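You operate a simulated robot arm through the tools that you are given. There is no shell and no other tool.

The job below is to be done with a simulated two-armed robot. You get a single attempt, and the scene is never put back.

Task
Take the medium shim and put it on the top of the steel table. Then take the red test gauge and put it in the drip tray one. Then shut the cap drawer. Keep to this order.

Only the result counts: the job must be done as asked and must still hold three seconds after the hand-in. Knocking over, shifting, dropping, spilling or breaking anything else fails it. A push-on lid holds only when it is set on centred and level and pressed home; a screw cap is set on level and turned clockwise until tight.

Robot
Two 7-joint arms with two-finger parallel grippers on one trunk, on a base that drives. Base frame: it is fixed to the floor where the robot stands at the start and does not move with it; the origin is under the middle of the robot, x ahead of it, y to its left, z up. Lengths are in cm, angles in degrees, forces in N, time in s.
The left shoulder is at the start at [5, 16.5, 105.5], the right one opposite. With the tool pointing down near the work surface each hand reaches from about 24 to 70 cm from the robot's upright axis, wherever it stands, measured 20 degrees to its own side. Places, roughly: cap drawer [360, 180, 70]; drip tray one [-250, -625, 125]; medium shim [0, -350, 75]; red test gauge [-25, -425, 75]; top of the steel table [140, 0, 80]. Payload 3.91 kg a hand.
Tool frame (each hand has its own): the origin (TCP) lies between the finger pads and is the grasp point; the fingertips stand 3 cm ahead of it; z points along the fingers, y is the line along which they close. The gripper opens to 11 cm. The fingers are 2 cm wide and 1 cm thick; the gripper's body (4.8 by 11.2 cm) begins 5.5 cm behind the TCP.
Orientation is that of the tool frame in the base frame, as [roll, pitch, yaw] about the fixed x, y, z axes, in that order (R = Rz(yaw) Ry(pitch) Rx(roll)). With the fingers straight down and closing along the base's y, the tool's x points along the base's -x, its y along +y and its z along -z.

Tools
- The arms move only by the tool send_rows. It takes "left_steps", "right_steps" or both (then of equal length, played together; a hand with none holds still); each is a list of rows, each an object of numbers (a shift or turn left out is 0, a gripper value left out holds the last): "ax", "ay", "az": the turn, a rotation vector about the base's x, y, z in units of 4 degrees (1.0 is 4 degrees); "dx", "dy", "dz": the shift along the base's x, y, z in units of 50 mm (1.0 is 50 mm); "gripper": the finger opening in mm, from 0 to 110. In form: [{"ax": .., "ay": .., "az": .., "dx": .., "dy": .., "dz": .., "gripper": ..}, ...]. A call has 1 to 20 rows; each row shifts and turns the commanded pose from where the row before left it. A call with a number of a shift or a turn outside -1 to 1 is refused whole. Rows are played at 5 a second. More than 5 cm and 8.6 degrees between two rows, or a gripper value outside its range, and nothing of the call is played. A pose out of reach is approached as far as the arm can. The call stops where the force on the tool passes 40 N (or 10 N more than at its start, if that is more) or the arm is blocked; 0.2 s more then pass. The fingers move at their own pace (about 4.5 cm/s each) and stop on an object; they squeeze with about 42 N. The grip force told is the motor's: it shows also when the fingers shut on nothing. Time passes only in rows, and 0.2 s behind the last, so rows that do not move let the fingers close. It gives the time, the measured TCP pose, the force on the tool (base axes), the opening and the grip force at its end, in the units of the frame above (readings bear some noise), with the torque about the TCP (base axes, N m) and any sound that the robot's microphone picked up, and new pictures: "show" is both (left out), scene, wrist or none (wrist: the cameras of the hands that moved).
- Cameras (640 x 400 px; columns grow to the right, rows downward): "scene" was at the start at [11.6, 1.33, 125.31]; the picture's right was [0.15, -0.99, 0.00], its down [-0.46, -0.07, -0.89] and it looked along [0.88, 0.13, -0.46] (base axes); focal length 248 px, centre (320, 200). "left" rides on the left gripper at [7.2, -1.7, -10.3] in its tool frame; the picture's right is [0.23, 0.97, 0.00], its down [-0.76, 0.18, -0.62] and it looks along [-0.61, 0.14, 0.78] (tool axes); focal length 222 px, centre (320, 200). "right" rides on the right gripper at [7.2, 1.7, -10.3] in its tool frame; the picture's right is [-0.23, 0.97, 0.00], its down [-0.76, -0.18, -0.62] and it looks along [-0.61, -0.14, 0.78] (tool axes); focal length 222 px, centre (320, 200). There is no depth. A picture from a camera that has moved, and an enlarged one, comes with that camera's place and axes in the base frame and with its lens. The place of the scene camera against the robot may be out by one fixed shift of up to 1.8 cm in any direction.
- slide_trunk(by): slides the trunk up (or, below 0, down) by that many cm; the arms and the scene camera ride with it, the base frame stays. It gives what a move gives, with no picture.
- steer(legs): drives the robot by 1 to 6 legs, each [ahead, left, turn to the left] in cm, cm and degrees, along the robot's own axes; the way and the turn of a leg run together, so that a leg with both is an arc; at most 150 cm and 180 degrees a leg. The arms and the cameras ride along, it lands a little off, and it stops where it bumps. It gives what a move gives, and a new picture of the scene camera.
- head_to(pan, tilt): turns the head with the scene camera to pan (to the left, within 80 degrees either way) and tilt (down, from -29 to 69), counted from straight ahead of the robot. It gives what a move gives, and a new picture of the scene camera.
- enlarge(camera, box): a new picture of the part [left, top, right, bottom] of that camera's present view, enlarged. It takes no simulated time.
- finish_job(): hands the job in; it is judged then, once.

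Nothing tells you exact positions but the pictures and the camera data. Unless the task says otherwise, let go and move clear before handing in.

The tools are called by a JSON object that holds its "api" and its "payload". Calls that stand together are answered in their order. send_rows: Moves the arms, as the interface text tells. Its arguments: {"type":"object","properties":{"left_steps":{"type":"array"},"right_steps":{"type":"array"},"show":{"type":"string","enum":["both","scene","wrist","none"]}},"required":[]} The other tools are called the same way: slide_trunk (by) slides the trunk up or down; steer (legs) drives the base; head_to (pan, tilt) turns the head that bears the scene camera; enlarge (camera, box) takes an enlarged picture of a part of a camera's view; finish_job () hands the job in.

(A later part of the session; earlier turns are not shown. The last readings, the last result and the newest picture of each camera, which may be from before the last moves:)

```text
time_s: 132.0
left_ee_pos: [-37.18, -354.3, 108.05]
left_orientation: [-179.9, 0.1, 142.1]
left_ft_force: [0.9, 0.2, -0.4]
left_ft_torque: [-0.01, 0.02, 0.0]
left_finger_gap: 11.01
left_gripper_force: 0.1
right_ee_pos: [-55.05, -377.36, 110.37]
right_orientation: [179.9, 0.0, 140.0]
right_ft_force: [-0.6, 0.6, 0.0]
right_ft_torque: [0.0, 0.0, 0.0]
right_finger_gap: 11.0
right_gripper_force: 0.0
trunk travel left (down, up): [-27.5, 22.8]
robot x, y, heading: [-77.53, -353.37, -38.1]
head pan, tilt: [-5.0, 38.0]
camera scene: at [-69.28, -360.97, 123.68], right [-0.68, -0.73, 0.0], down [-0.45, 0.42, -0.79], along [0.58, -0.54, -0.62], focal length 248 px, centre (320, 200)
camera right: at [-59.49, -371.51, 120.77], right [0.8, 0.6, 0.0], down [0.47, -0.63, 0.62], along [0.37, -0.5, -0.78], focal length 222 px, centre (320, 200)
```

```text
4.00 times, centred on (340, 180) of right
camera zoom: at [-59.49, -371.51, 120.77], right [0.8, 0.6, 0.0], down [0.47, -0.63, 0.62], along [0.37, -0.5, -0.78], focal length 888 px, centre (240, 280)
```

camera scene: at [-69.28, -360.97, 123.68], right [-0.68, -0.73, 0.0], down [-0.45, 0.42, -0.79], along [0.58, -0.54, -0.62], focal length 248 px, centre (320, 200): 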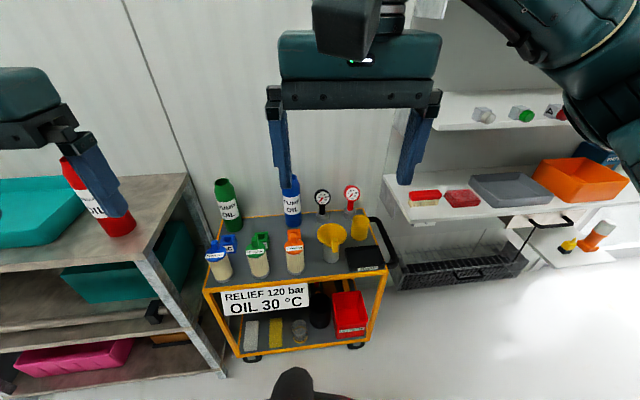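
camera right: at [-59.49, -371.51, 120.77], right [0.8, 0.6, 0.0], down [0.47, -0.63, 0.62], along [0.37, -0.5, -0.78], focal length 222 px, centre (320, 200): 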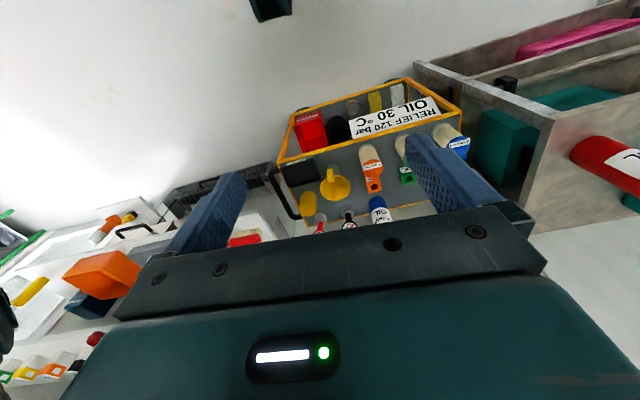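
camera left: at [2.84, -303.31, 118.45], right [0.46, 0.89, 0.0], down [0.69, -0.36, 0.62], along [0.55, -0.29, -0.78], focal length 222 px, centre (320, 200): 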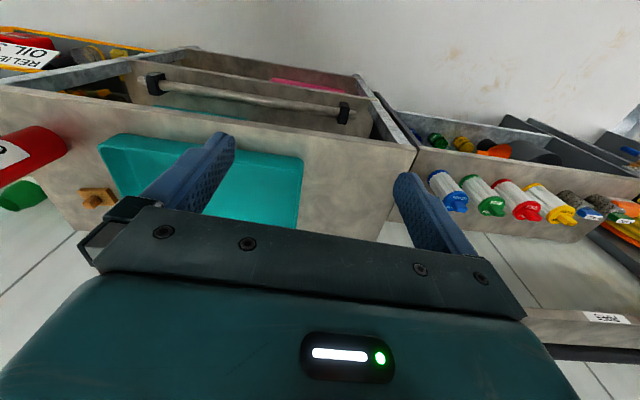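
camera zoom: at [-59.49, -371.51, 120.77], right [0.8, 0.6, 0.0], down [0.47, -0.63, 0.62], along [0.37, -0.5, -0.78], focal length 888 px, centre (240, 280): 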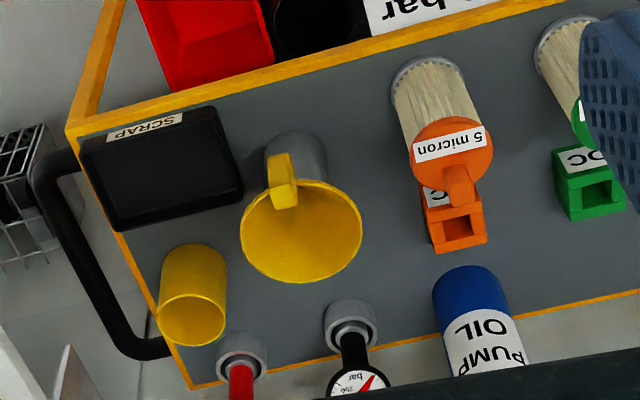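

The red gauge stands in a grey socket at about (-28,-413), dial centre near z=75. Shelves on the right would crowd my right forearm, so I will use the left arm; I tuck the right hand back and shift the base right.

{"api": "send_rows", "payload": {"right_steps": [{"dx": -0.7, "dy": -0.4}, {"dx": -0.7, "dy": -0.4}, {"dx": -0.7, "dy": -0.4}, {"dx": -0.7, "dy": -0.4}, {}], "show": "none"}}

{"api": "steer", "payload": {"legs": [[0, -28, 0]]}}

{"api": "head_to", "payload": {"pan": 15, "tilt": 35}}

```text
time_s: 133.2
left_ee_pos: [-37.19, -354.29, 108.17]
left_orientation: [-180.0, 0.1, 142.0]
left_ft_force: [0.4, -0.3, 0.2]
left_ft_torque: [0.01, -0.01, 0.05]
left_finger_gap: 11.01
left_gripper_force: 0.1
right_ee_pos: [-69.08, -385.29, 110.47]
right_orientation: [-180.0, 0.0, 140.0]
right_ft_force: [0.0, -0.6, 0.0]
right_ft_torque: [0.04, -0.01, -0.01]
right_finger_gap: 11.01
right_gripper_force: 0.1
trunk travel left (down, up): [-27.5, 22.8]
robot x, y, heading: [-77.73, -353.06, -38.2]
head pan, tilt: [-5.0, 38.0]
```

```text
time_s: 136.2
left_ee_pos: [-54.52, -376.42, 108.19]
left_orientation: [-180.0, 0.1, 141.9]
left_ft_force: [-0.4, -0.3, 0.3]
left_ft_torque: [-0.01, -0.02, 0.0]
left_finger_gap: 10.99
left_gripper_force: 0.1
right_ee_pos: [-86.29, -407.45, 110.4]
right_orientation: [179.9, 0.1, 139.9]
right_ft_force: [0.1, 0.3, 0.4]
right_ft_torque: [0.01, 0.0, -0.01]
right_finger_gap: 10.98
right_gripper_force: 0.1
trunk travel left (down, up): [-27.5, 22.8]
robot x, y, heading: [-94.99, -375.67, -38.3]
head pan, tilt: [-5.0, 38.0]
camera scene: at [-86.57, -383.02, 123.68], right [-0.68, -0.73, 0.0], down [-0.45, 0.42, -0.79], along [0.58, -0.54, -0.62], focal length 248 px, centre (320, 200)
```

scene: 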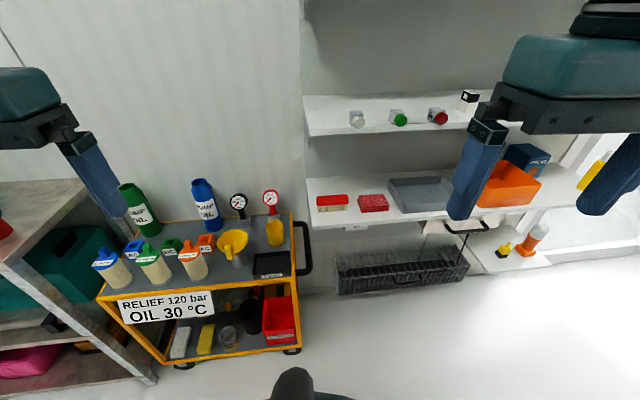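

```text
time_s: 137.1
left_ee_pos: [-54.55, -376.36, 108.18]
left_orientation: [-180.0, 0.1, 141.9]
left_ft_force: [0.0, -0.2, -0.1]
left_ft_torque: [0.02, 0.0, 0.02]
left_finger_gap: 11.01
left_gripper_force: 0.1
right_ee_pos: [-86.36, -407.43, 110.48]
right_orientation: [-180.0, -0.1, 139.9]
right_ft_force: [0.2, 0.7, -0.2]
right_ft_torque: [0.0, 0.01, 0.0]
right_finger_gap: 11.0
right_gripper_force: 0.1
trunk travel left (down, up): [-27.5, 22.8]
robot x, y, heading: [-94.92, -375.33, -38.1]
head pan, tilt: [15.0, 35.0]
camera scene: at [-84.76, -380.57, 124.13], right [-0.39, -0.92, 0.0], down [-0.53, 0.23, -0.82], along [0.75, -0.32, -0.57], focal length 248 px, centre (320, 200)
```

scene: 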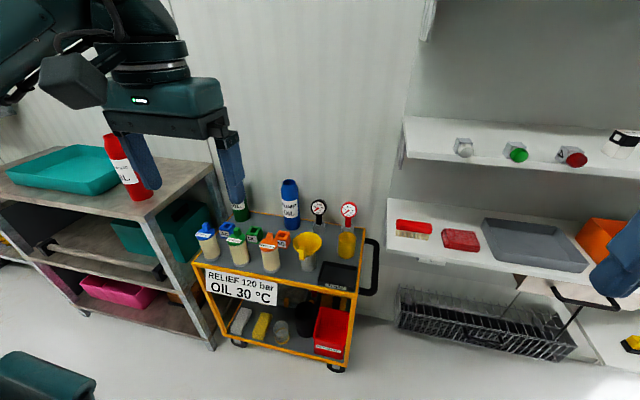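

The shelves to the right have their front corner at about (-48,-417), with levels at z≈72 and 101. I drive 18 cm ahead so the left hand can reach the gauge.

{"api": "steer", "payload": {"legs": [[17, 0, 0]]}}

{"api": "enlarge", "payload": {"camera": "scene", "box": [260, 160, 420, 260]}}

```text
time_s: 138.5
left_ee_pos: [-41.32, -386.59, 108.15]
left_orientation: [180.0, 0.1, 142.2]
left_ft_force: [0.2, 0.3, 0.6]
left_ft_torque: [-0.02, 0.02, 0.02]
left_finger_gap: 10.99
left_gripper_force: 0.1
right_ee_pos: [-73.07, -417.75, 110.43]
right_orientation: [-180.0, 0.0, 139.9]
right_ft_force: [0.0, 0.0, 1.2]
right_ft_torque: [0.01, 0.01, 0.02]
right_finger_gap: 11.0
right_gripper_force: 0.1
trunk travel left (down, up): [-27.5, 22.8]
robot x, y, heading: [-81.48, -385.35, -37.9]
head pan, tilt: [15.0, 35.0]
camera scene: at [-71.58, -390.86, 124.13], right [-0.39, -0.92, 0.0], down [-0.53, 0.22, -0.82], along [0.75, -0.32, -0.57], focal length 248 px, centre (320, 200)
```

scene: 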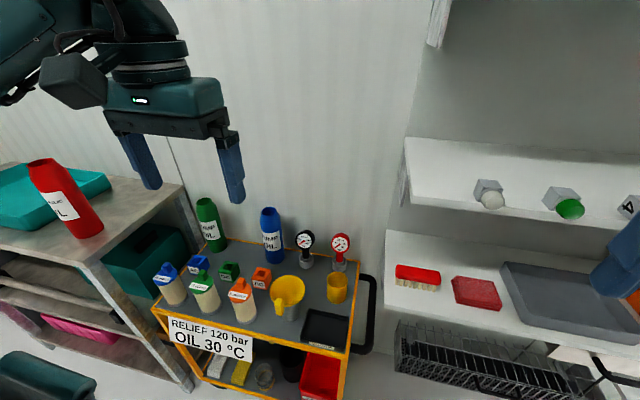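

```text
4.00 times, centred on (340, 210) of scene
camera zoom: at [-71.58, -390.86, 124.13], right [-0.39, -0.92, 0.0], down [-0.53, 0.22, -0.82], along [0.75, -0.32, -0.57], focal length 990 px, centre (240, 160)
```

zoom: 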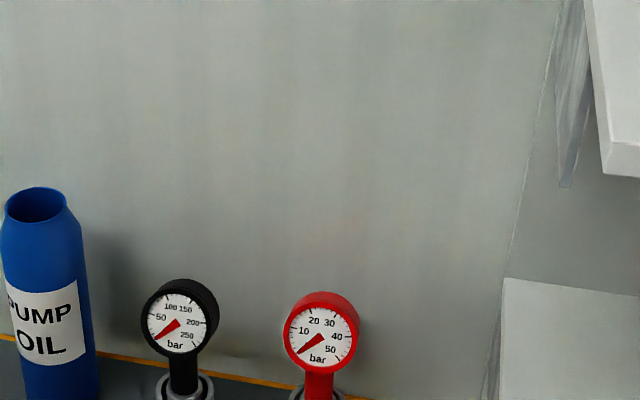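

The red dial centre is near (-29,-414.5,75.4), facing me, with the wall about 10 cm behind. I move the left hand above it at its present height.

{"api": "send_rows", "payload": {"left_steps": [{"dx": 0.357, "dy": -0.777, "az": 0.12}, {"dx": 0.357, "dy": -0.777, "az": 0.12}, {"dx": 0.357, "dy": -0.777, "az": 0.12}, {"dx": 0.357, "dy": -0.777, "az": 0.12}, {"dx": 0.357, "dy": -0.777, "az": 0.12}, {"dx": 0.357, "dy": -0.777, "az": 0.12}, {"dx": 0.357, "dy": -0.777, "az": 0.12}, {"gripper": 80}, {}]}}

{"api": "enlarge", "payload": {"camera": "left", "box": [160, 40, 480, 240]}}

```text
time_s: 140.5
left_ee_pos: [-28.93, -413.79, 108.15]
left_orientation: [-179.9, 0.0, 145.5]
left_ft_force: [0.2, 0.5, 0.1]
left_ft_torque: [0.01, -0.03, 0.03]
left_finger_gap: 8.0
left_gripper_force: 0.0
right_ee_pos: [-73.21, -417.53, 110.41]
right_orientation: [179.9, 0.1, 140.0]
right_ft_force: [0.0, 0.1, -0.5]
right_ft_torque: [-0.01, 0.01, 0.01]
right_finger_gap: 10.98
right_gripper_force: 0.2
trunk travel left (down, up): [-27.5, 22.8]
robot x, y, heading: [-81.87, -385.54, -38.1]
head pan, tilt: [15.0, 35.0]
camera scene: at [-71.62, -390.83, 124.14], right [-0.39, -0.92, 0.0], down [-0.53, 0.22, -0.82], along [0.75, -0.32, -0.57], focal length 248 px, centre (320, 200)
camera left: at [-35.74, -411.18, 118.39], right [0.36, 0.93, 0.0], down [0.73, -0.28, 0.62], along [0.58, -0.23, -0.78], focal length 222 px, centre (320, 200)
```

scene: 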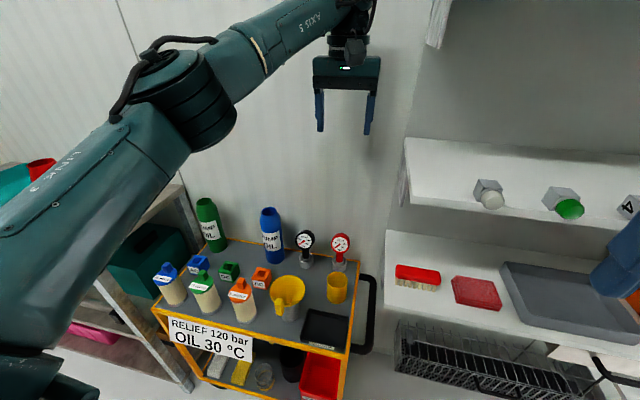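
left: 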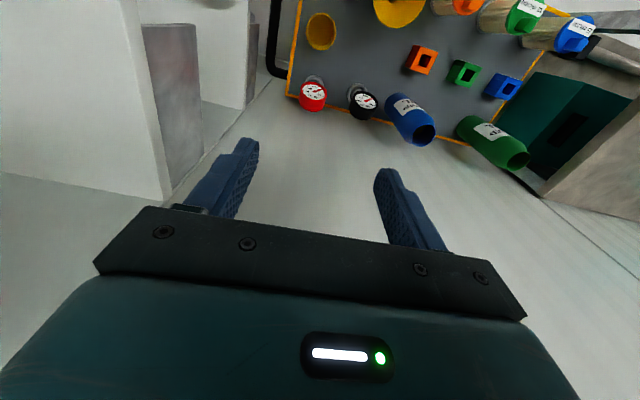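

```text
2.00 times, centred on (320, 140) of left
camera zoom: at [-35.74, -411.18, 118.39], right [0.36, 0.93, 0.0], down [0.73, -0.28, 0.62], along [0.58, -0.23, -0.78], focal length 444 px, centre (320, 320)
```

zoom: 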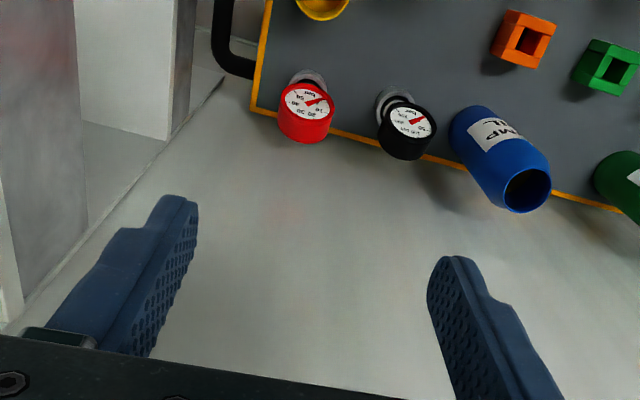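

From this view the gauge stem is about 3.5 cm ahead of the TCP and 0.7 cm to its right, and the wall roughly 8 cm behind it. I shift over it with a small backward lean of the wrist, then look again.

{"api": "send_rows", "payload": {"left_steps": [{"dx": 0.25, "dy": -0.256, "ax": -0.566, "ay": -0.824}, {"dx": 0.25, "dy": -0.256, "ax": -0.566, "ay": -0.824}, {"dz": -0.8}, {"dz": -0.8}, {"dz": -0.8}, {}]}}

{"api": "enlarge", "payload": {"camera": "left", "box": [160, 40, 480, 240]}}

```text
time_s: 141.9
left_ee_pos: [-26.34, -416.27, 96.2]
left_orientation: [-179.9, 8.0, 145.6]
left_ft_force: [0.6, 0.1, -0.6]
left_ft_torque: [-0.01, 0.01, 0.0]
left_finger_gap: 8.02
left_gripper_force: 0.0
right_ee_pos: [-73.19, -417.66, 110.42]
right_orientation: [179.9, 0.0, 140.0]
right_ft_force: [-0.8, -0.2, 0.9]
right_ft_torque: [0.01, -0.01, 0.03]
right_finger_gap: 11.01
right_gripper_force: 0.0
trunk travel left (down, up): [-27.5, 22.8]
robot x, y, heading: [-81.9, -385.5, -38.0]
head pan, tilt: [15.0, 35.0]
camera scene: at [-71.62, -390.83, 124.14], right [-0.39, -0.92, 0.0], down [-0.53, 0.22, -0.82], along [0.75, -0.32, -0.57], focal length 248 px, centre (320, 200)
camera left: at [-34.32, -412.87, 105.32], right [0.37, 0.93, -0.03], down [0.65, -0.23, 0.72], along [0.67, -0.29, -0.69], focal length 222 px, centre (320, 200)
```

scene: 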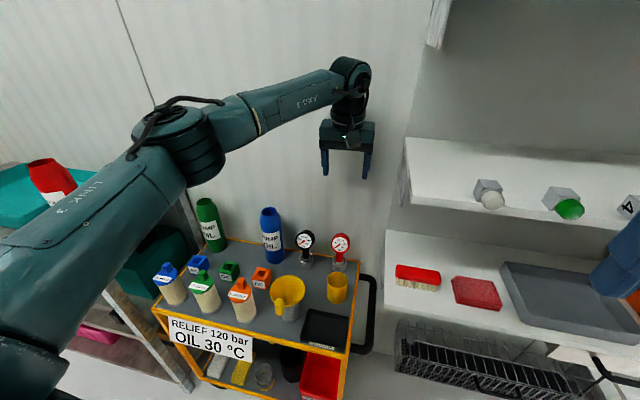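
left: 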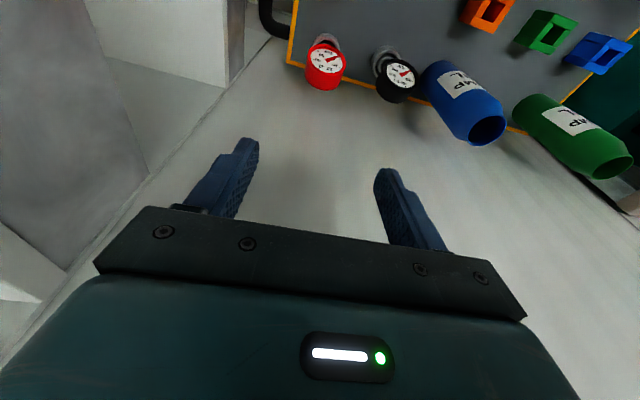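

```text
2.00 times, centred on (320, 140) of left
camera zoom: at [-34.32, -412.87, 105.32], right [0.37, 0.93, -0.03], down [0.65, -0.23, 0.72], along [0.67, -0.29, -0.69], focal length 444 px, centre (320, 320)
```

zoom: 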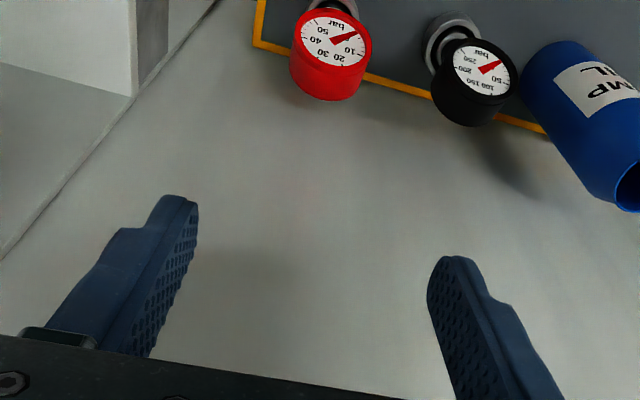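

The dial is laterally aligned with the gripper. I descend another 9 cm and re-measure the height.

{"api": "send_rows", "payload": {"left_steps": [{"dz": -0.6}, {"dz": -0.6}, {"dz": -0.6}, {}]}}

{"api": "enlarge", "payload": {"camera": "left", "box": [160, 0, 480, 200]}}

{"api": "enlarge", "payload": {"camera": "scene", "box": [270, 180, 398, 260]}}

```text
time_s: 142.9
left_ee_pos: [-26.45, -416.41, 87.12]
left_orientation: [-179.9, 8.2, 145.6]
left_ft_force: [-0.6, -1.2, -0.1]
left_ft_torque: [-0.03, 0.02, 0.0]
left_finger_gap: 8.02
left_gripper_force: 0.1
right_ee_pos: [-73.24, -417.68, 110.32]
right_orientation: [180.0, 0.0, 139.9]
right_ft_force: [0.0, -0.8, -0.3]
right_ft_torque: [-0.01, -0.02, -0.01]
right_finger_gap: 11.01
right_gripper_force: 0.0
trunk travel left (down, up): [-27.5, 22.8]
robot x, y, heading: [-81.77, -385.52, -37.9]
head pan, tilt: [15.0, 35.0]
camera scene: at [-71.62, -390.83, 124.14], right [-0.39, -0.92, 0.0], down [-0.53, 0.22, -0.82], along [0.75, -0.32, -0.57], focal length 248 px, centre (320, 200)
camera left: at [-34.34, -413.0, 96.23], right [0.37, 0.93, -0.03], down [0.65, -0.23, 0.72], along [0.67, -0.29, -0.69], focal length 222 px, centre (320, 200)
```

scene: 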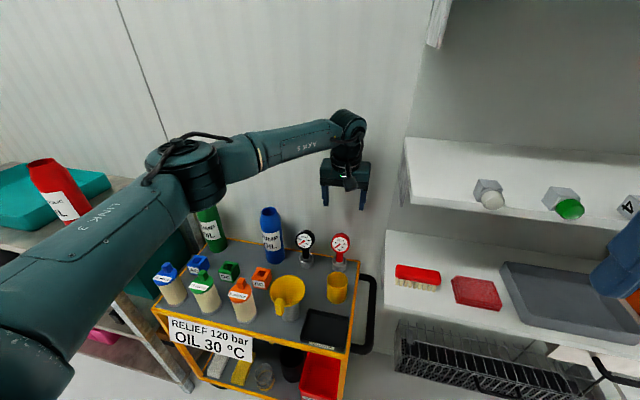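
left: 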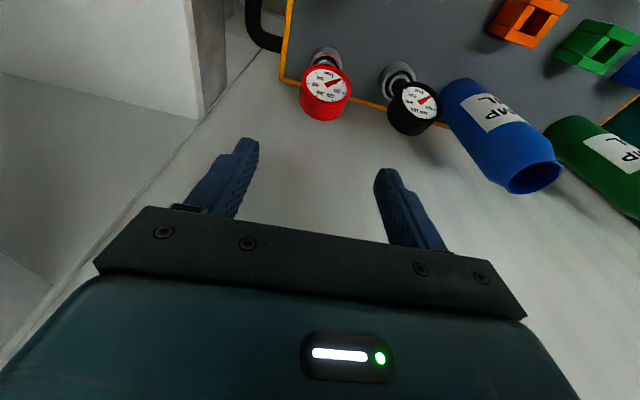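

```text
2.00 times, centred on (320, 100) of left
camera zoom: at [-34.34, -413.0, 96.23], right [0.37, 0.93, -0.03], down [0.65, -0.23, 0.72], along [0.67, -0.29, -0.69], focal length 444 px, centre (320, 400)
```

zoom: 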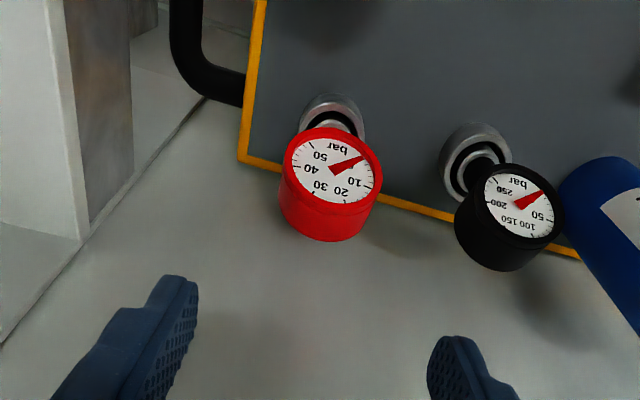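

```text
5.00 times, centred on (334, 220) of scene
camera zoom: at [-71.62, -390.83, 124.14], right [-0.39, -0.92, 0.0], down [-0.53, 0.22, -0.82], along [0.75, -0.32, -0.57], focal length 1238 px, centre (250, 100)
```

zoom: 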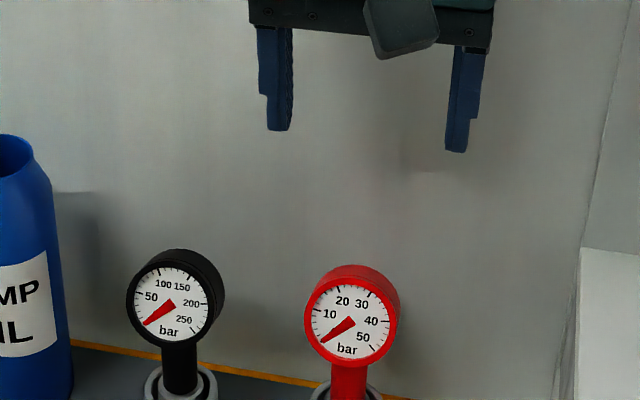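

The dial face is tilted up toward me with its centre near (-26,-416.5,72). I shift 0.8 cm forward and descend to straddle it, checking on the way.

{"api": "send_rows", "payload": {"left_steps": [{"dx": 0.14, "dy": -0.096, "dz": -0.5}, {"dz": -0.5}, {"dz": -0.5}, {"dz": -0.5}, {}]}}

{"api": "enlarge", "payload": {"camera": "left", "box": [160, 20, 480, 220]}}

{"api": "enlarge", "payload": {"camera": "scene", "box": [270, 190, 398, 270]}}

```text
time_s: 144.1
left_ee_pos: [-25.77, -416.86, 77.17]
left_orientation: [-179.8, 8.2, 145.5]
left_ft_force: [-0.1, -0.2, 0.9]
left_ft_torque: [0.06, -0.01, 0.02]
left_finger_gap: 8.03
left_gripper_force: 0.1
right_ee_pos: [-73.07, -417.71, 110.43]
right_orientation: [-179.9, 0.0, 140.0]
right_ft_force: [0.6, 0.4, 0.0]
right_ft_torque: [-0.04, 0.01, 0.0]
right_finger_gap: 11.01
right_gripper_force: 0.0
trunk travel left (down, up): [-27.5, 22.8]
robot x, y, heading: [-81.78, -385.32, -38.1]
head pan, tilt: [15.0, 35.0]
camera scene: at [-71.62, -390.83, 124.14], right [-0.39, -0.92, 0.0], down [-0.53, 0.22, -0.82], along [0.75, -0.32, -0.57], focal length 248 px, centre (320, 200)
camera left: at [-33.7, -413.42, 86.34], right [0.37, 0.93, -0.03], down [0.65, -0.23, 0.72], along [0.67, -0.29, -0.69], focal length 222 px, centre (320, 200)
```

scene: 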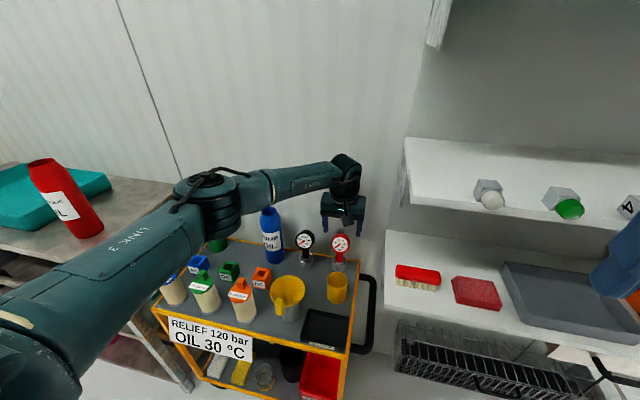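
left: 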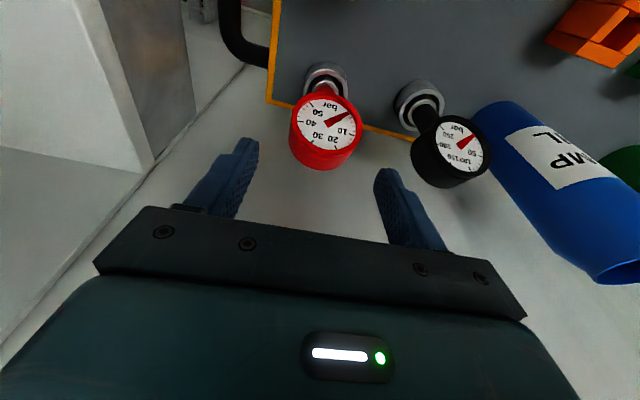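

```text
2.00 times, centred on (320, 120) of left
camera zoom: at [-33.7, -413.42, 86.34], right [0.37, 0.93, -0.03], down [0.65, -0.23, 0.72], along [0.67, -0.29, -0.69], focal length 444 px, centre (320, 360)
```

zoom: 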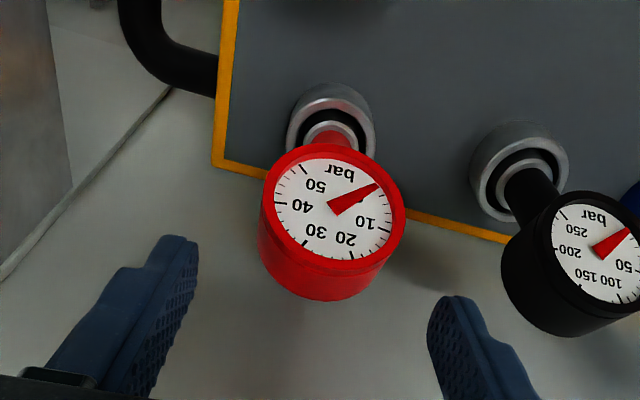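

```text
5.00 times, centred on (334, 230) of scene
camera zoom: at [-71.62, -390.83, 124.14], right [-0.39, -0.92, 0.0], down [-0.53, 0.22, -0.82], along [0.75, -0.32, -0.57], focal length 1238 px, centre (250, 50)
```

zoom: 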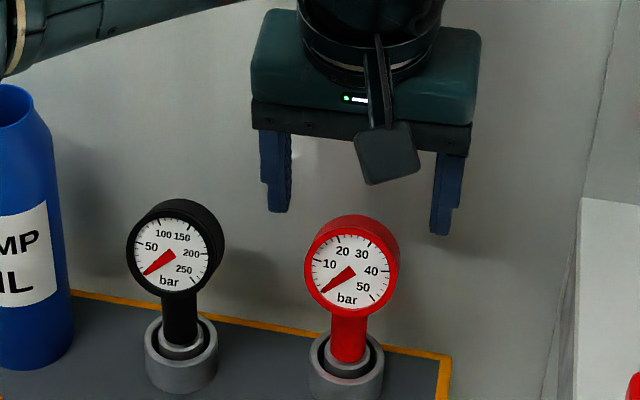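

The dial centre is near (-25.3,-417,70.5). I go down 6 cm more so the finger pads sit on its sides, then close.

{"api": "send_rows", "payload": {"left_steps": [{"dx": 0.09, "dy": -0.03, "dz": -0.4}, {"dz": -0.4}, {"dz": -0.44}, {}]}}

{"api": "enlarge", "payload": {"camera": "left", "box": [160, 60, 480, 260]}}

{"api": "enlarge", "payload": {"camera": "scene", "box": [270, 190, 398, 270]}}

```text
time_s: 145.1
left_ee_pos: [-25.22, -416.9, 71.11]
left_orientation: [-179.8, 8.2, 145.5]
left_ft_force: [-0.3, 0.4, 0.1]
left_ft_torque: [0.02, -0.05, 0.0]
left_finger_gap: 8.02
left_gripper_force: 0.1
right_ee_pos: [-73.2, -417.8, 110.47]
right_orientation: [179.8, 0.0, 140.1]
right_ft_force: [-0.5, 0.0, 0.4]
right_ft_torque: [0.06, 0.01, 0.03]
right_finger_gap: 11.01
right_gripper_force: 0.1
trunk travel left (down, up): [-27.5, 22.8]
robot x, y, heading: [-81.83, -385.93, -37.8]
head pan, tilt: [15.0, 35.0]
camera scene: at [-71.62, -390.83, 124.14], right [-0.39, -0.92, 0.0], down [-0.53, 0.22, -0.82], along [0.75, -0.32, -0.57], focal length 248 px, centre (320, 200)
camera left: at [-33.19, -413.56, 80.18], right [0.37, 0.93, -0.03], down [0.65, -0.23, 0.72], along [0.67, -0.29, -0.69], focal length 222 px, centre (320, 200)
```

scene: 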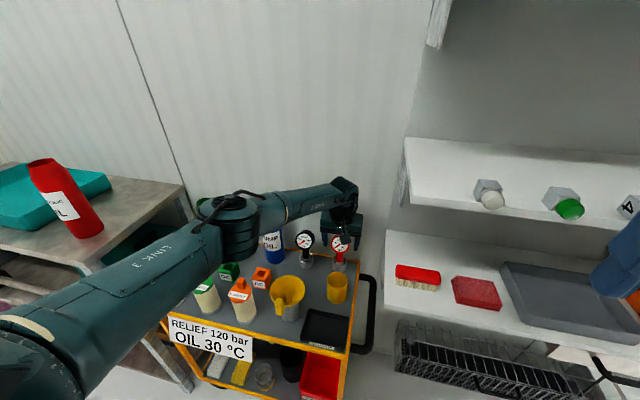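
left: 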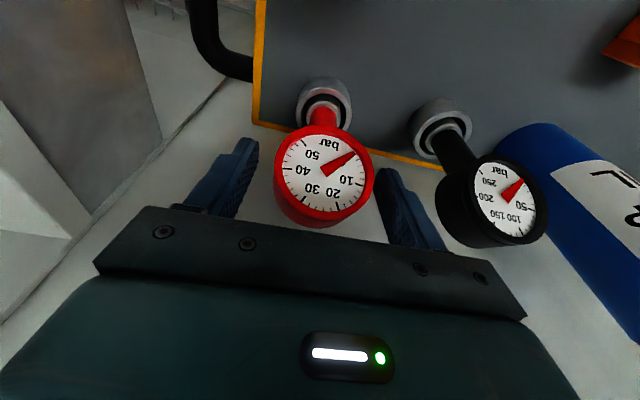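

```text
2.00 times, centred on (320, 160) of left
camera zoom: at [-33.19, -413.56, 80.18], right [0.37, 0.93, -0.03], down [0.65, -0.23, 0.72], along [0.67, -0.29, -0.69], focal length 444 px, centre (320, 280)
```

zoom: 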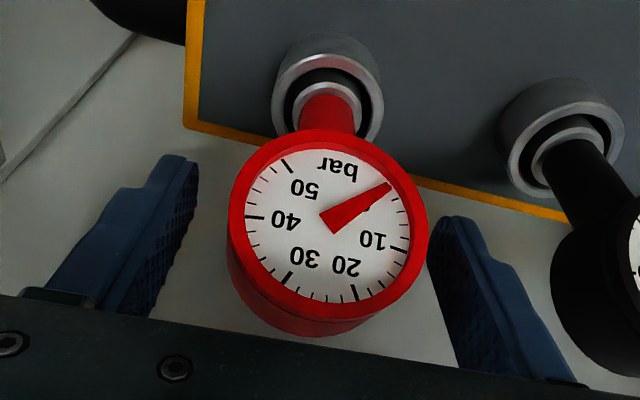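

```text
5.00 times, centred on (334, 230) of scene
camera zoom: at [-71.62, -390.83, 124.14], right [-0.39, -0.92, 0.0], down [-0.53, 0.22, -0.82], along [0.75, -0.32, -0.57], focal length 1238 px, centre (250, 50)
```

zoom: 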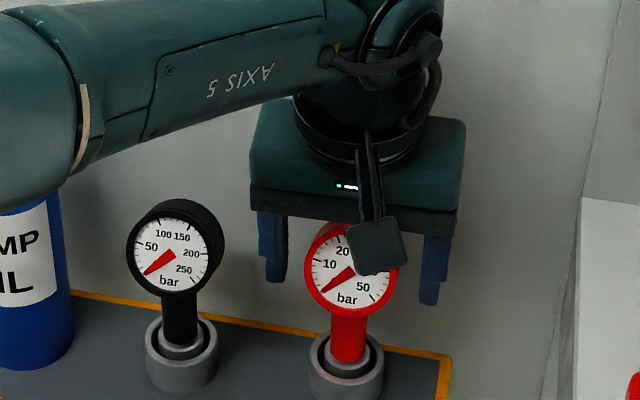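

The dial is centred between the fingers. I lower another 5 mm and close on it.

{"api": "send_rows", "payload": {"left_steps": [{"dz": -0.1}, {"gripper": 0}, {}, {}, {}, {}]}}

{"api": "enlarge", "payload": {"camera": "left", "box": [160, 60, 480, 260]}}

```text
time_s: 146.5
left_ee_pos: [-25.15, -417.06, 70.51]
left_orientation: [-179.9, 8.1, 145.5]
left_ft_force: [-0.9, 0.1, -0.2]
left_ft_torque: [0.04, -0.02, -0.01]
left_finger_gap: 4.63
left_gripper_force: 41.8
right_ee_pos: [-73.03, -417.75, 110.41]
right_orientation: [-180.0, 0.0, 140.0]
right_ft_force: [-0.1, 0.3, -0.3]
right_ft_torque: [-0.01, -0.01, -0.01]
right_finger_gap: 11.01
right_gripper_force: 0.1
trunk travel left (down, up): [-27.5, 22.8]
robot x, y, heading: [-81.53, -385.67, -37.9]
head pan, tilt: [15.0, 35.0]
camera scene: at [-71.61, -390.83, 124.13], right [-0.39, -0.92, 0.0], down [-0.53, 0.22, -0.82], along [0.75, -0.32, -0.57], focal length 248 px, centre (320, 200)
camera left: at [-33.17, -413.61, 79.66], right [0.37, 0.93, -0.03], down [0.65, -0.23, 0.72], along [0.67, -0.29, -0.69], focal length 222 px, centre (320, 200)
```

scene: 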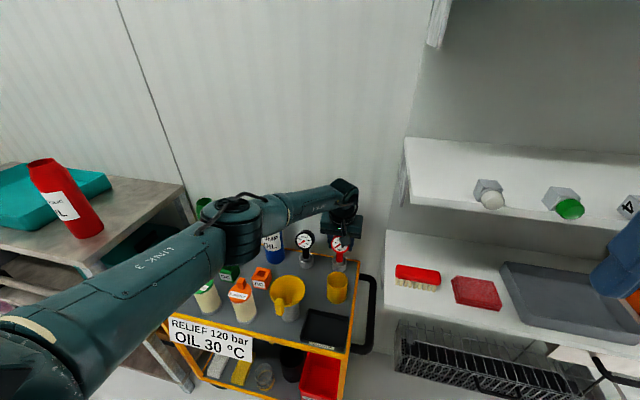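
left: 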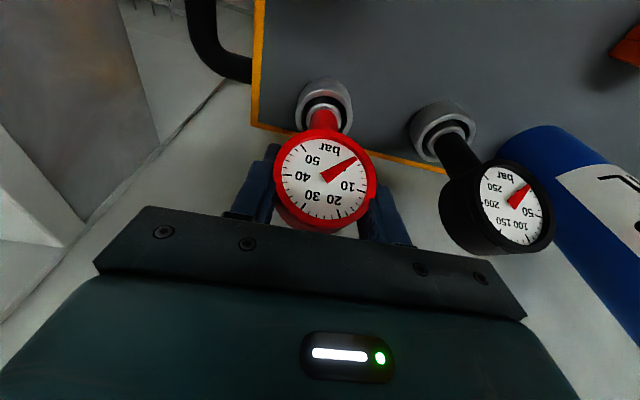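

```text
2.00 times, centred on (320, 160) of left
camera zoom: at [-33.17, -413.61, 79.66], right [0.37, 0.93, -0.03], down [0.65, -0.23, 0.72], along [0.67, -0.29, -0.69], focal length 444 px, centre (320, 280)
```

zoom: 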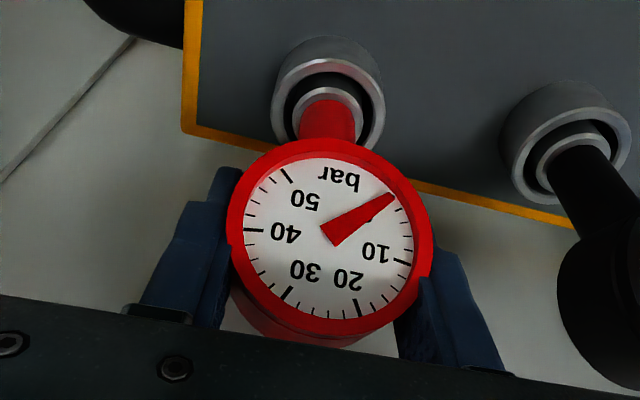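

The dial is gripped at 4.6 cm. I lift slowly straight up while watching the force.

{"api": "send_rows", "payload": {"left_steps": [{"dz": 0.1}, {"dz": 0.15}, {"dz": 0.2}, {"dz": 0.2}, {"dz": 0.3}, {}]}}

{"api": "enlarge", "payload": {"camera": "scene", "box": [270, 180, 398, 260]}}

```text
time_s: 147.9
left_ee_pos: [-25.16, -416.91, 75.24]
left_orientation: [-179.9, 8.2, 145.6]
left_ft_force: [-0.7, 0.3, -3.1]
left_ft_torque: [-0.01, 0.02, 0.01]
left_finger_gap: 4.6
left_gripper_force: 41.7
right_ee_pos: [-73.13, -417.67, 110.44]
right_orientation: [-180.0, 0.1, 140.1]
right_ft_force: [0.1, -0.3, 0.3]
right_ft_torque: [0.01, 0.04, -0.02]
right_finger_gap: 11.02
right_gripper_force: 0.0
trunk travel left (down, up): [-27.5, 22.8]
robot x, y, heading: [-81.83, -385.63, -37.9]
head pan, tilt: [15.0, 35.0]
camera scene: at [-71.59, -390.85, 124.13], right [-0.39, -0.92, 0.0], down [-0.53, 0.22, -0.82], along [0.75, -0.32, -0.57], focal length 248 px, centre (320, 200)
camera left: at [-33.17, -413.5, 84.37], right [0.37, 0.93, -0.03], down [0.65, -0.23, 0.72], along [0.67, -0.29, -0.69], focal length 222 px, centre (320, 200)
```

scene: 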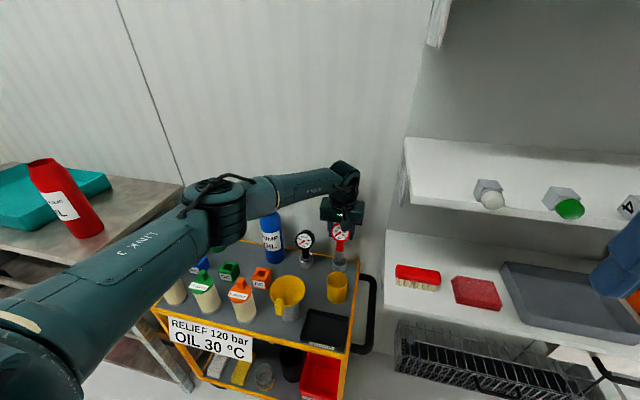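
left: 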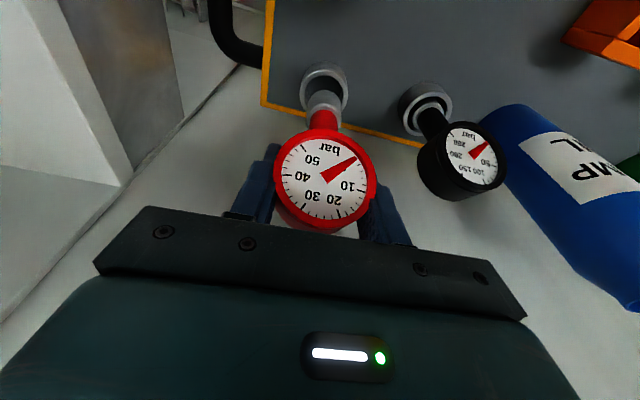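

```text
5.00 times, centred on (334, 220) of scene
camera zoom: at [-71.59, -390.85, 124.13], right [-0.39, -0.92, 0.0], down [-0.53, 0.22, -0.82], along [0.75, -0.32, -0.57], focal length 1238 px, centre (250, 100)
```

zoom: 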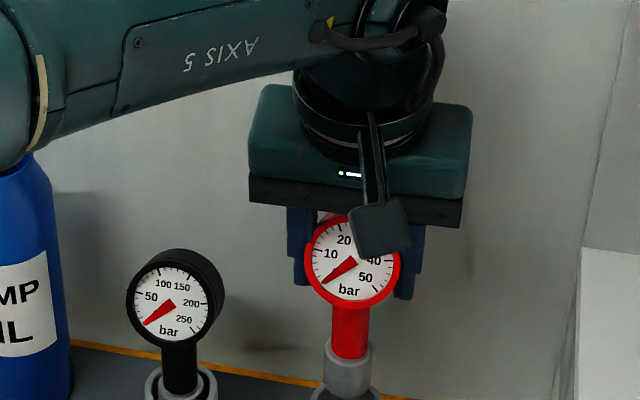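

The gauge slides out freely. I lift it well clear and retract the hand toward the robot.

{"api": "send_rows", "payload": {"left_steps": [{"dz": 0.5}, {"dz": 0.9}, {"dz": 0.9}, {"dz": 0.9}, {"dz": 0.9}, {"dz": 0.9}, {"dz": 0.9}, {"dz": 0.9}, {"dx": -0.33, "dy": 0.72}, {"dx": -0.33, "dy": 0.72}, {"dx": -0.33, "dy": 0.72}, {"dx": -0.33, "dy": 0.72}, {"dx": -0.33, "dy": 0.72}, {"dx": -0.33, "dy": 0.72}, {"dx": -0.33, "dy": 0.72}, {"dx": -0.33, "dy": 0.72}, {}]}}

```text
time_s: 151.5
left_ee_pos: [-26.75, -411.18, 111.49]
left_orientation: [-180.0, 8.1, 145.4]
left_ft_force: [-1.3, -0.7, -2.8]
left_ft_torque: [0.03, -0.02, -0.01]
left_finger_gap: 4.59
left_gripper_force: 41.9
left hand out of reach, approached as far as the arm can: row 8, 9, 10, 11, 12, 13, 14, 15
right_ee_pos: [-73.26, -417.93, 110.42]
right_orientation: [179.8, 0.1, 139.8]
right_ft_force: [-0.7, -0.7, 1.0]
right_ft_torque: [0.02, 0.01, -0.05]
right_finger_gap: 10.99
right_gripper_force: 0.0
trunk travel left (down, up): [-27.5, 22.8]
robot x, y, heading: [-81.99, -385.72, -38.0]
head pan, tilt: [15.0, 35.0]
camera scene: at [-71.79, -391.07, 124.14], right [-0.39, -0.92, 0.0], down [-0.53, 0.23, -0.82], along [0.75, -0.32, -0.57], focal length 248 px, centre (320, 200)
camera left: at [-34.79, -407.75, 120.66], right [0.37, 0.93, -0.03], down [0.65, -0.23, 0.72], along [0.67, -0.29, -0.69], focal length 222 px, centre (320, 200)
```

scene: 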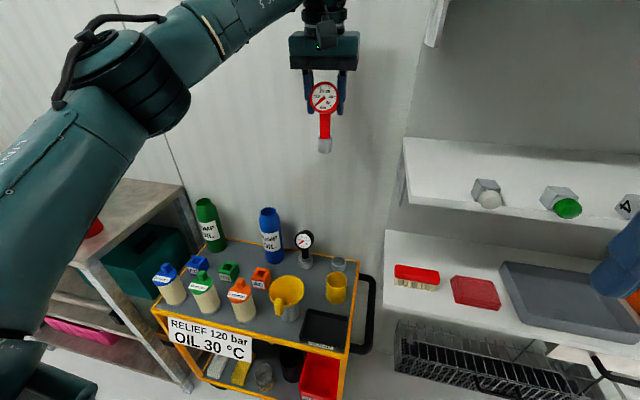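
left: 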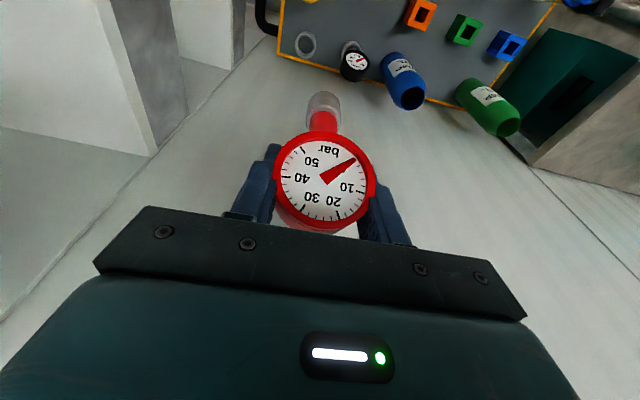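

The gauge is out, but the arm hit its reach limit at that height. I send a few gentle retracting rows and lower slightly.

{"api": "send_rows", "payload": {"left_steps": [{"dx": -0.33, "dy": 0.5, "dz": -0.2}, {}], "show": "none"}}

```text
time_s: 152.1
left_ee_pos: [-28.25, -408.42, 110.38]
left_orientation: [-179.9, 8.1, 145.5]
left_ft_force: [0.1, 0.5, -3.3]
left_ft_torque: [0.0, -0.01, 0.0]
left_finger_gap: 4.6
left_gripper_force: 41.7
right_ee_pos: [-73.15, -417.7, 110.51]
right_orientation: [-179.9, 0.0, 140.0]
right_ft_force: [-0.8, 0.6, -0.1]
right_ft_torque: [-0.04, 0.02, -0.01]
right_finger_gap: 11.01
right_gripper_force: 0.2
trunk travel left (down, up): [-27.5, 22.8]
robot x, y, heading: [-81.54, -385.54, -38.2]
head pan, tilt: [15.0, 35.0]
```

The command follows the real pose, so I keep retracting.

{"api": "send_rows", "payload": {"left_steps": [{"dx": -0.54, "dy": 0.75}, {"dx": -0.54, "dy": 0.75}, {"dx": -0.54, "dy": 0.75}, {"dx": -0.54, "dy": 0.75}, {"dx": -0.54, "dy": 0.75}, {"dx": -0.54, "dy": 0.75}, {}]}}

{"api": "head_to", "payload": {"pan": -50, "tilt": 12}}

```text
time_s: 153.7
left_ee_pos: [-44.4, -385.55, 110.25]
left_orientation: [-180.0, 8.0, 145.5]
left_ft_force: [-0.2, 0.1, -3.0]
left_ft_torque: [-0.01, -0.01, 0.01]
left_finger_gap: 4.59
left_gripper_force: 41.8
right_ee_pos: [-73.06, -417.7, 110.6]
right_orientation: [-180.0, 0.0, 140.0]
right_ft_force: [0.2, -0.4, -0.5]
right_ft_torque: [-0.01, 0.0, -0.02]
right_finger_gap: 11.0
right_gripper_force: 0.0
trunk travel left (down, up): [-27.5, 22.8]
robot x, y, heading: [-81.63, -385.62, -37.8]
head pan, tilt: [15.0, 35.0]
camera scene: at [-71.59, -390.84, 124.13], right [-0.39, -0.92, 0.0], down [-0.53, 0.22, -0.82], along [0.75, -0.32, -0.57], focal length 248 px, centre (320, 200)
camera left: at [-52.38, -382.2, 119.42], right [0.37, 0.93, -0.03], down [0.65, -0.23, 0.72], along [0.67, -0.29, -0.69], focal length 222 px, centre (320, 200)
```

scene: 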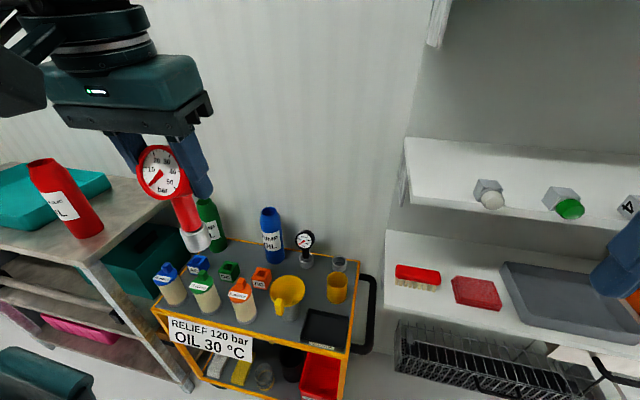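
left: 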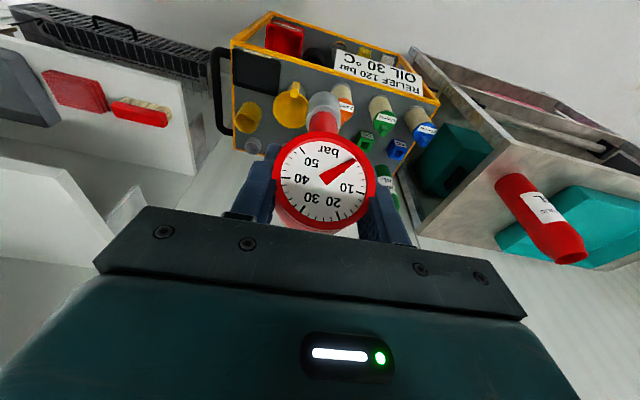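

```text
time_s: 155.1
left_ee_pos: [-44.46, -385.52, 110.25]
left_orientation: [-179.9, 8.1, 145.5]
left_ft_force: [-0.3, -0.2, -2.8]
left_ft_torque: [0.0, -0.02, -0.04]
left_finger_gap: 4.59
left_gripper_force: 42.3
right_ee_pos: [-73.02, -417.76, 110.4]
right_orientation: [180.0, 0.0, 140.0]
right_ft_force: [0.0, 0.2, -0.5]
right_ft_torque: [0.0, -0.02, 0.05]
right_finger_gap: 11.01
right_gripper_force: 0.0
trunk travel left (down, up): [-27.5, 22.8]
robot x, y, heading: [-81.9, -385.82, -37.9]
head pan, tilt: [-50.0, 12.0]
camera scene: at [-79.37, -396.71, 127.82], right [-1.0, -0.04, 0.0], down [-0.01, 0.21, -0.98], along [0.03, -0.98, -0.21], focal length 248 px, centre (320, 200)
```

scene: 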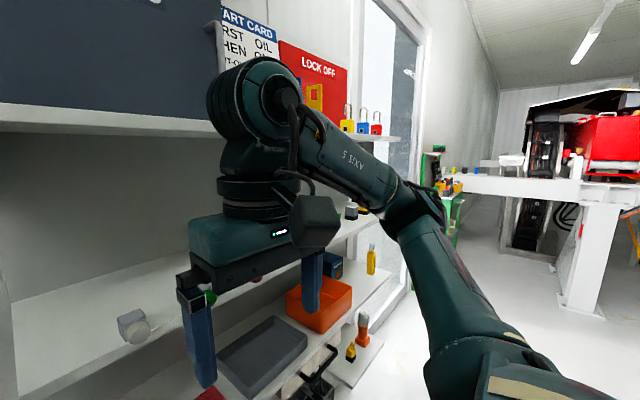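

The gauge is secure. I back off from the cart, turn down the aisle, and look toward the drip tray's place.

{"api": "steer", "payload": {"legs": [[-34, 0, 0], [0, 0, -87]]}}

{"api": "head_to", "payload": {"pan": 0, "tilt": 12}}

{"api": "enlarge", "payload": {"camera": "scene", "box": [200, 100, 440, 250]}}

```text
time_s: 161.1
left_ee_pos: [-107.47, -401.83, 110.2]
left_orientation: [-179.9, 8.0, 56.9]
left_ft_force: [0.1, 0.6, -3.6]
left_ft_torque: [0.03, 0.02, 0.01]
left_finger_gap: 4.6
left_gripper_force: 42.1
right_ee_pos: [-140.23, -373.81, 110.49]
right_orientation: [180.0, 0.1, 51.4]
right_ft_force: [0.0, -0.3, 1.2]
right_ft_torque: [-0.02, -0.03, 0.02]
right_finger_gap: 11.0
right_gripper_force: 0.1
trunk travel left (down, up): [-27.5, 22.8]
robot x, y, heading: [-108.26, -364.83, -126.4]
head pan, tilt: [-50.0, 12.0]
camera scene: at [-119.77, -367.45, 127.82], right [-0.06, 1.0, 0.0], down [0.21, 0.01, -0.98], along [-0.98, -0.06, -0.21], focal length 248 px, centre (320, 200)
```

scene: 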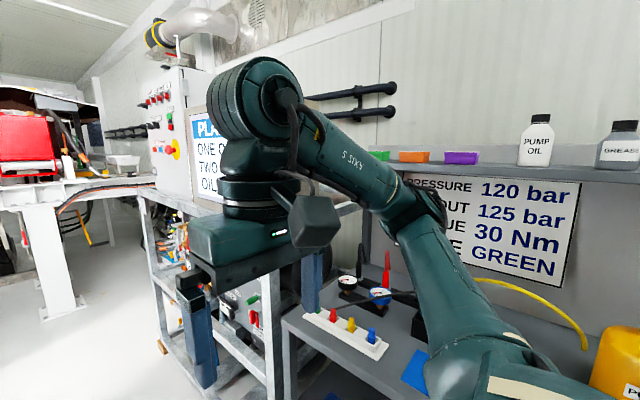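

```text
time_s: 162.2
left_ee_pos: [-107.47, -401.78, 110.11]
left_orientation: [-179.9, 8.0, 56.9]
left_ft_force: [0.8, -0.5, -2.4]
left_ft_torque: [0.01, 0.02, 0.05]
left_finger_gap: 4.56
left_gripper_force: 41.9
right_ee_pos: [-140.17, -373.8, 110.5]
right_orientation: [-179.9, 0.0, 51.4]
right_ft_force: [-0.1, 0.4, 0.5]
right_ft_torque: [-0.02, -0.04, 0.01]
right_finger_gap: 10.98
right_gripper_force: 0.0
trunk travel left (down, up): [-27.5, 22.8]
robot x, y, heading: [-108.34, -364.59, -126.6]
head pan, tilt: [0.0, 12.0]
camera scene: at [-116.03, -374.38, 127.82], right [-0.8, 0.6, 0.0], down [0.12, 0.17, -0.98], along [-0.58, -0.78, -0.21], focal length 248 px, centre (320, 200)
```

scene: 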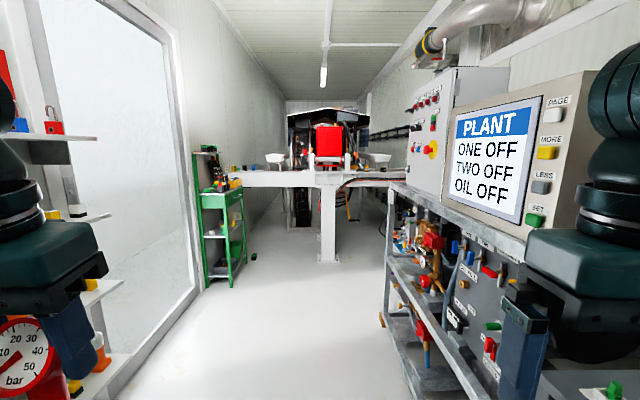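

```text
2.67 times, centred on (320, 175) of scene
camera zoom: at [-116.03, -374.38, 127.82], right [-0.8, 0.6, 0.0], down [0.12, 0.17, -0.98], along [-0.58, -0.78, -0.21], focal length 660 px, centre (320, 267)
```

zoom: 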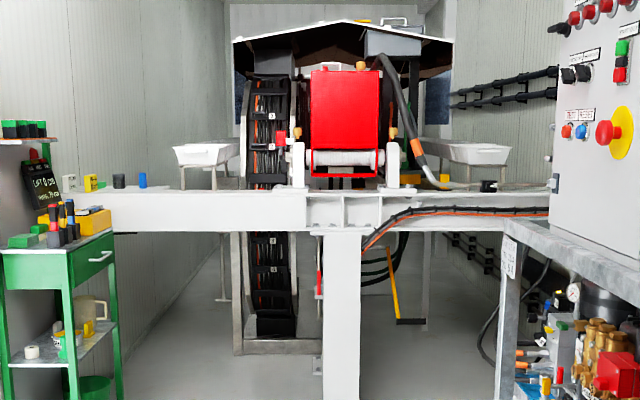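

Two white trays stand just behind the white cross-beam; the left one matches the place of drip tray one. I drive down the aisle, shifting slightly left, and look again.

{"api": "steer", "payload": {"legs": [[30, 14, 0], [120, 0, 0]]}}

{"api": "enlarge", "payload": {"camera": "scene", "box": [160, 90, 480, 290]}}

```text
time_s: 170.2
left_ee_pos: [-183.55, -532.53, 110.3]
left_orientation: [-179.9, 8.1, 58.5]
left_ft_force: [0.1, -0.3, -3.9]
left_ft_torque: [0.03, -0.01, 0.01]
left_finger_gap: 4.54
left_gripper_force: 41.7
right_ee_pos: [-217.05, -505.64, 110.37]
right_orientation: [179.9, 0.0, 53.0]
right_ft_force: [0.5, -0.1, -0.4]
right_ft_torque: [0.03, -0.02, -0.02]
right_finger_gap: 11.02
right_gripper_force: 0.1
trunk travel left (down, up): [-27.5, 22.8]
robot x, y, heading: [-185.8, -495.31, -125.0]
head pan, tilt: [0.0, 12.0]
camera scene: at [-192.89, -505.47, 127.82], right [-0.82, 0.57, 0.0], down [0.12, 0.17, -0.98], along [-0.56, -0.8, -0.21], focal length 248 px, centre (320, 200)
```

scene: 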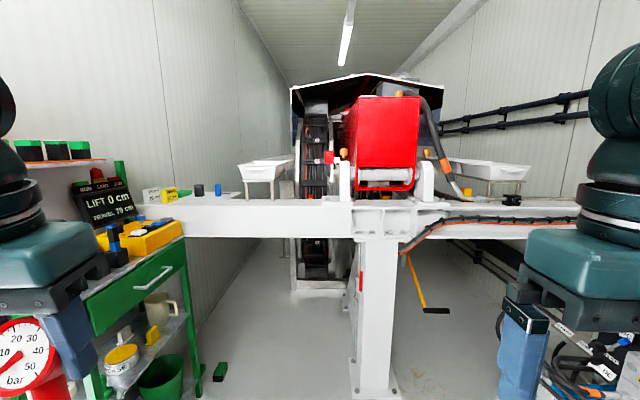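

```text
2.00 times, centred on (320, 190) of scene
camera zoom: at [-192.89, -505.47, 127.82], right [-0.82, 0.57, 0.0], down [0.12, 0.17, -0.98], along [-0.56, -0.8, -0.21], focal length 495 px, centre (320, 220)
```

zoom: 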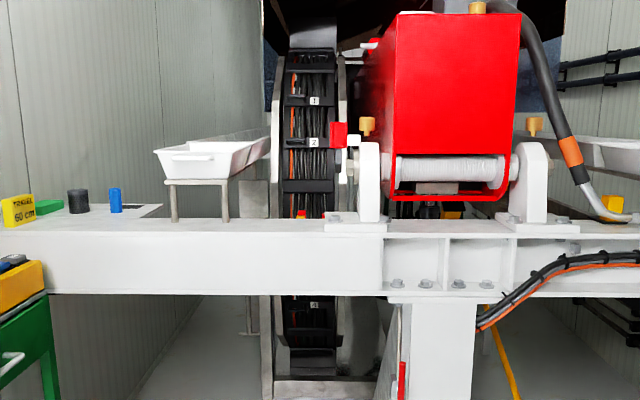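

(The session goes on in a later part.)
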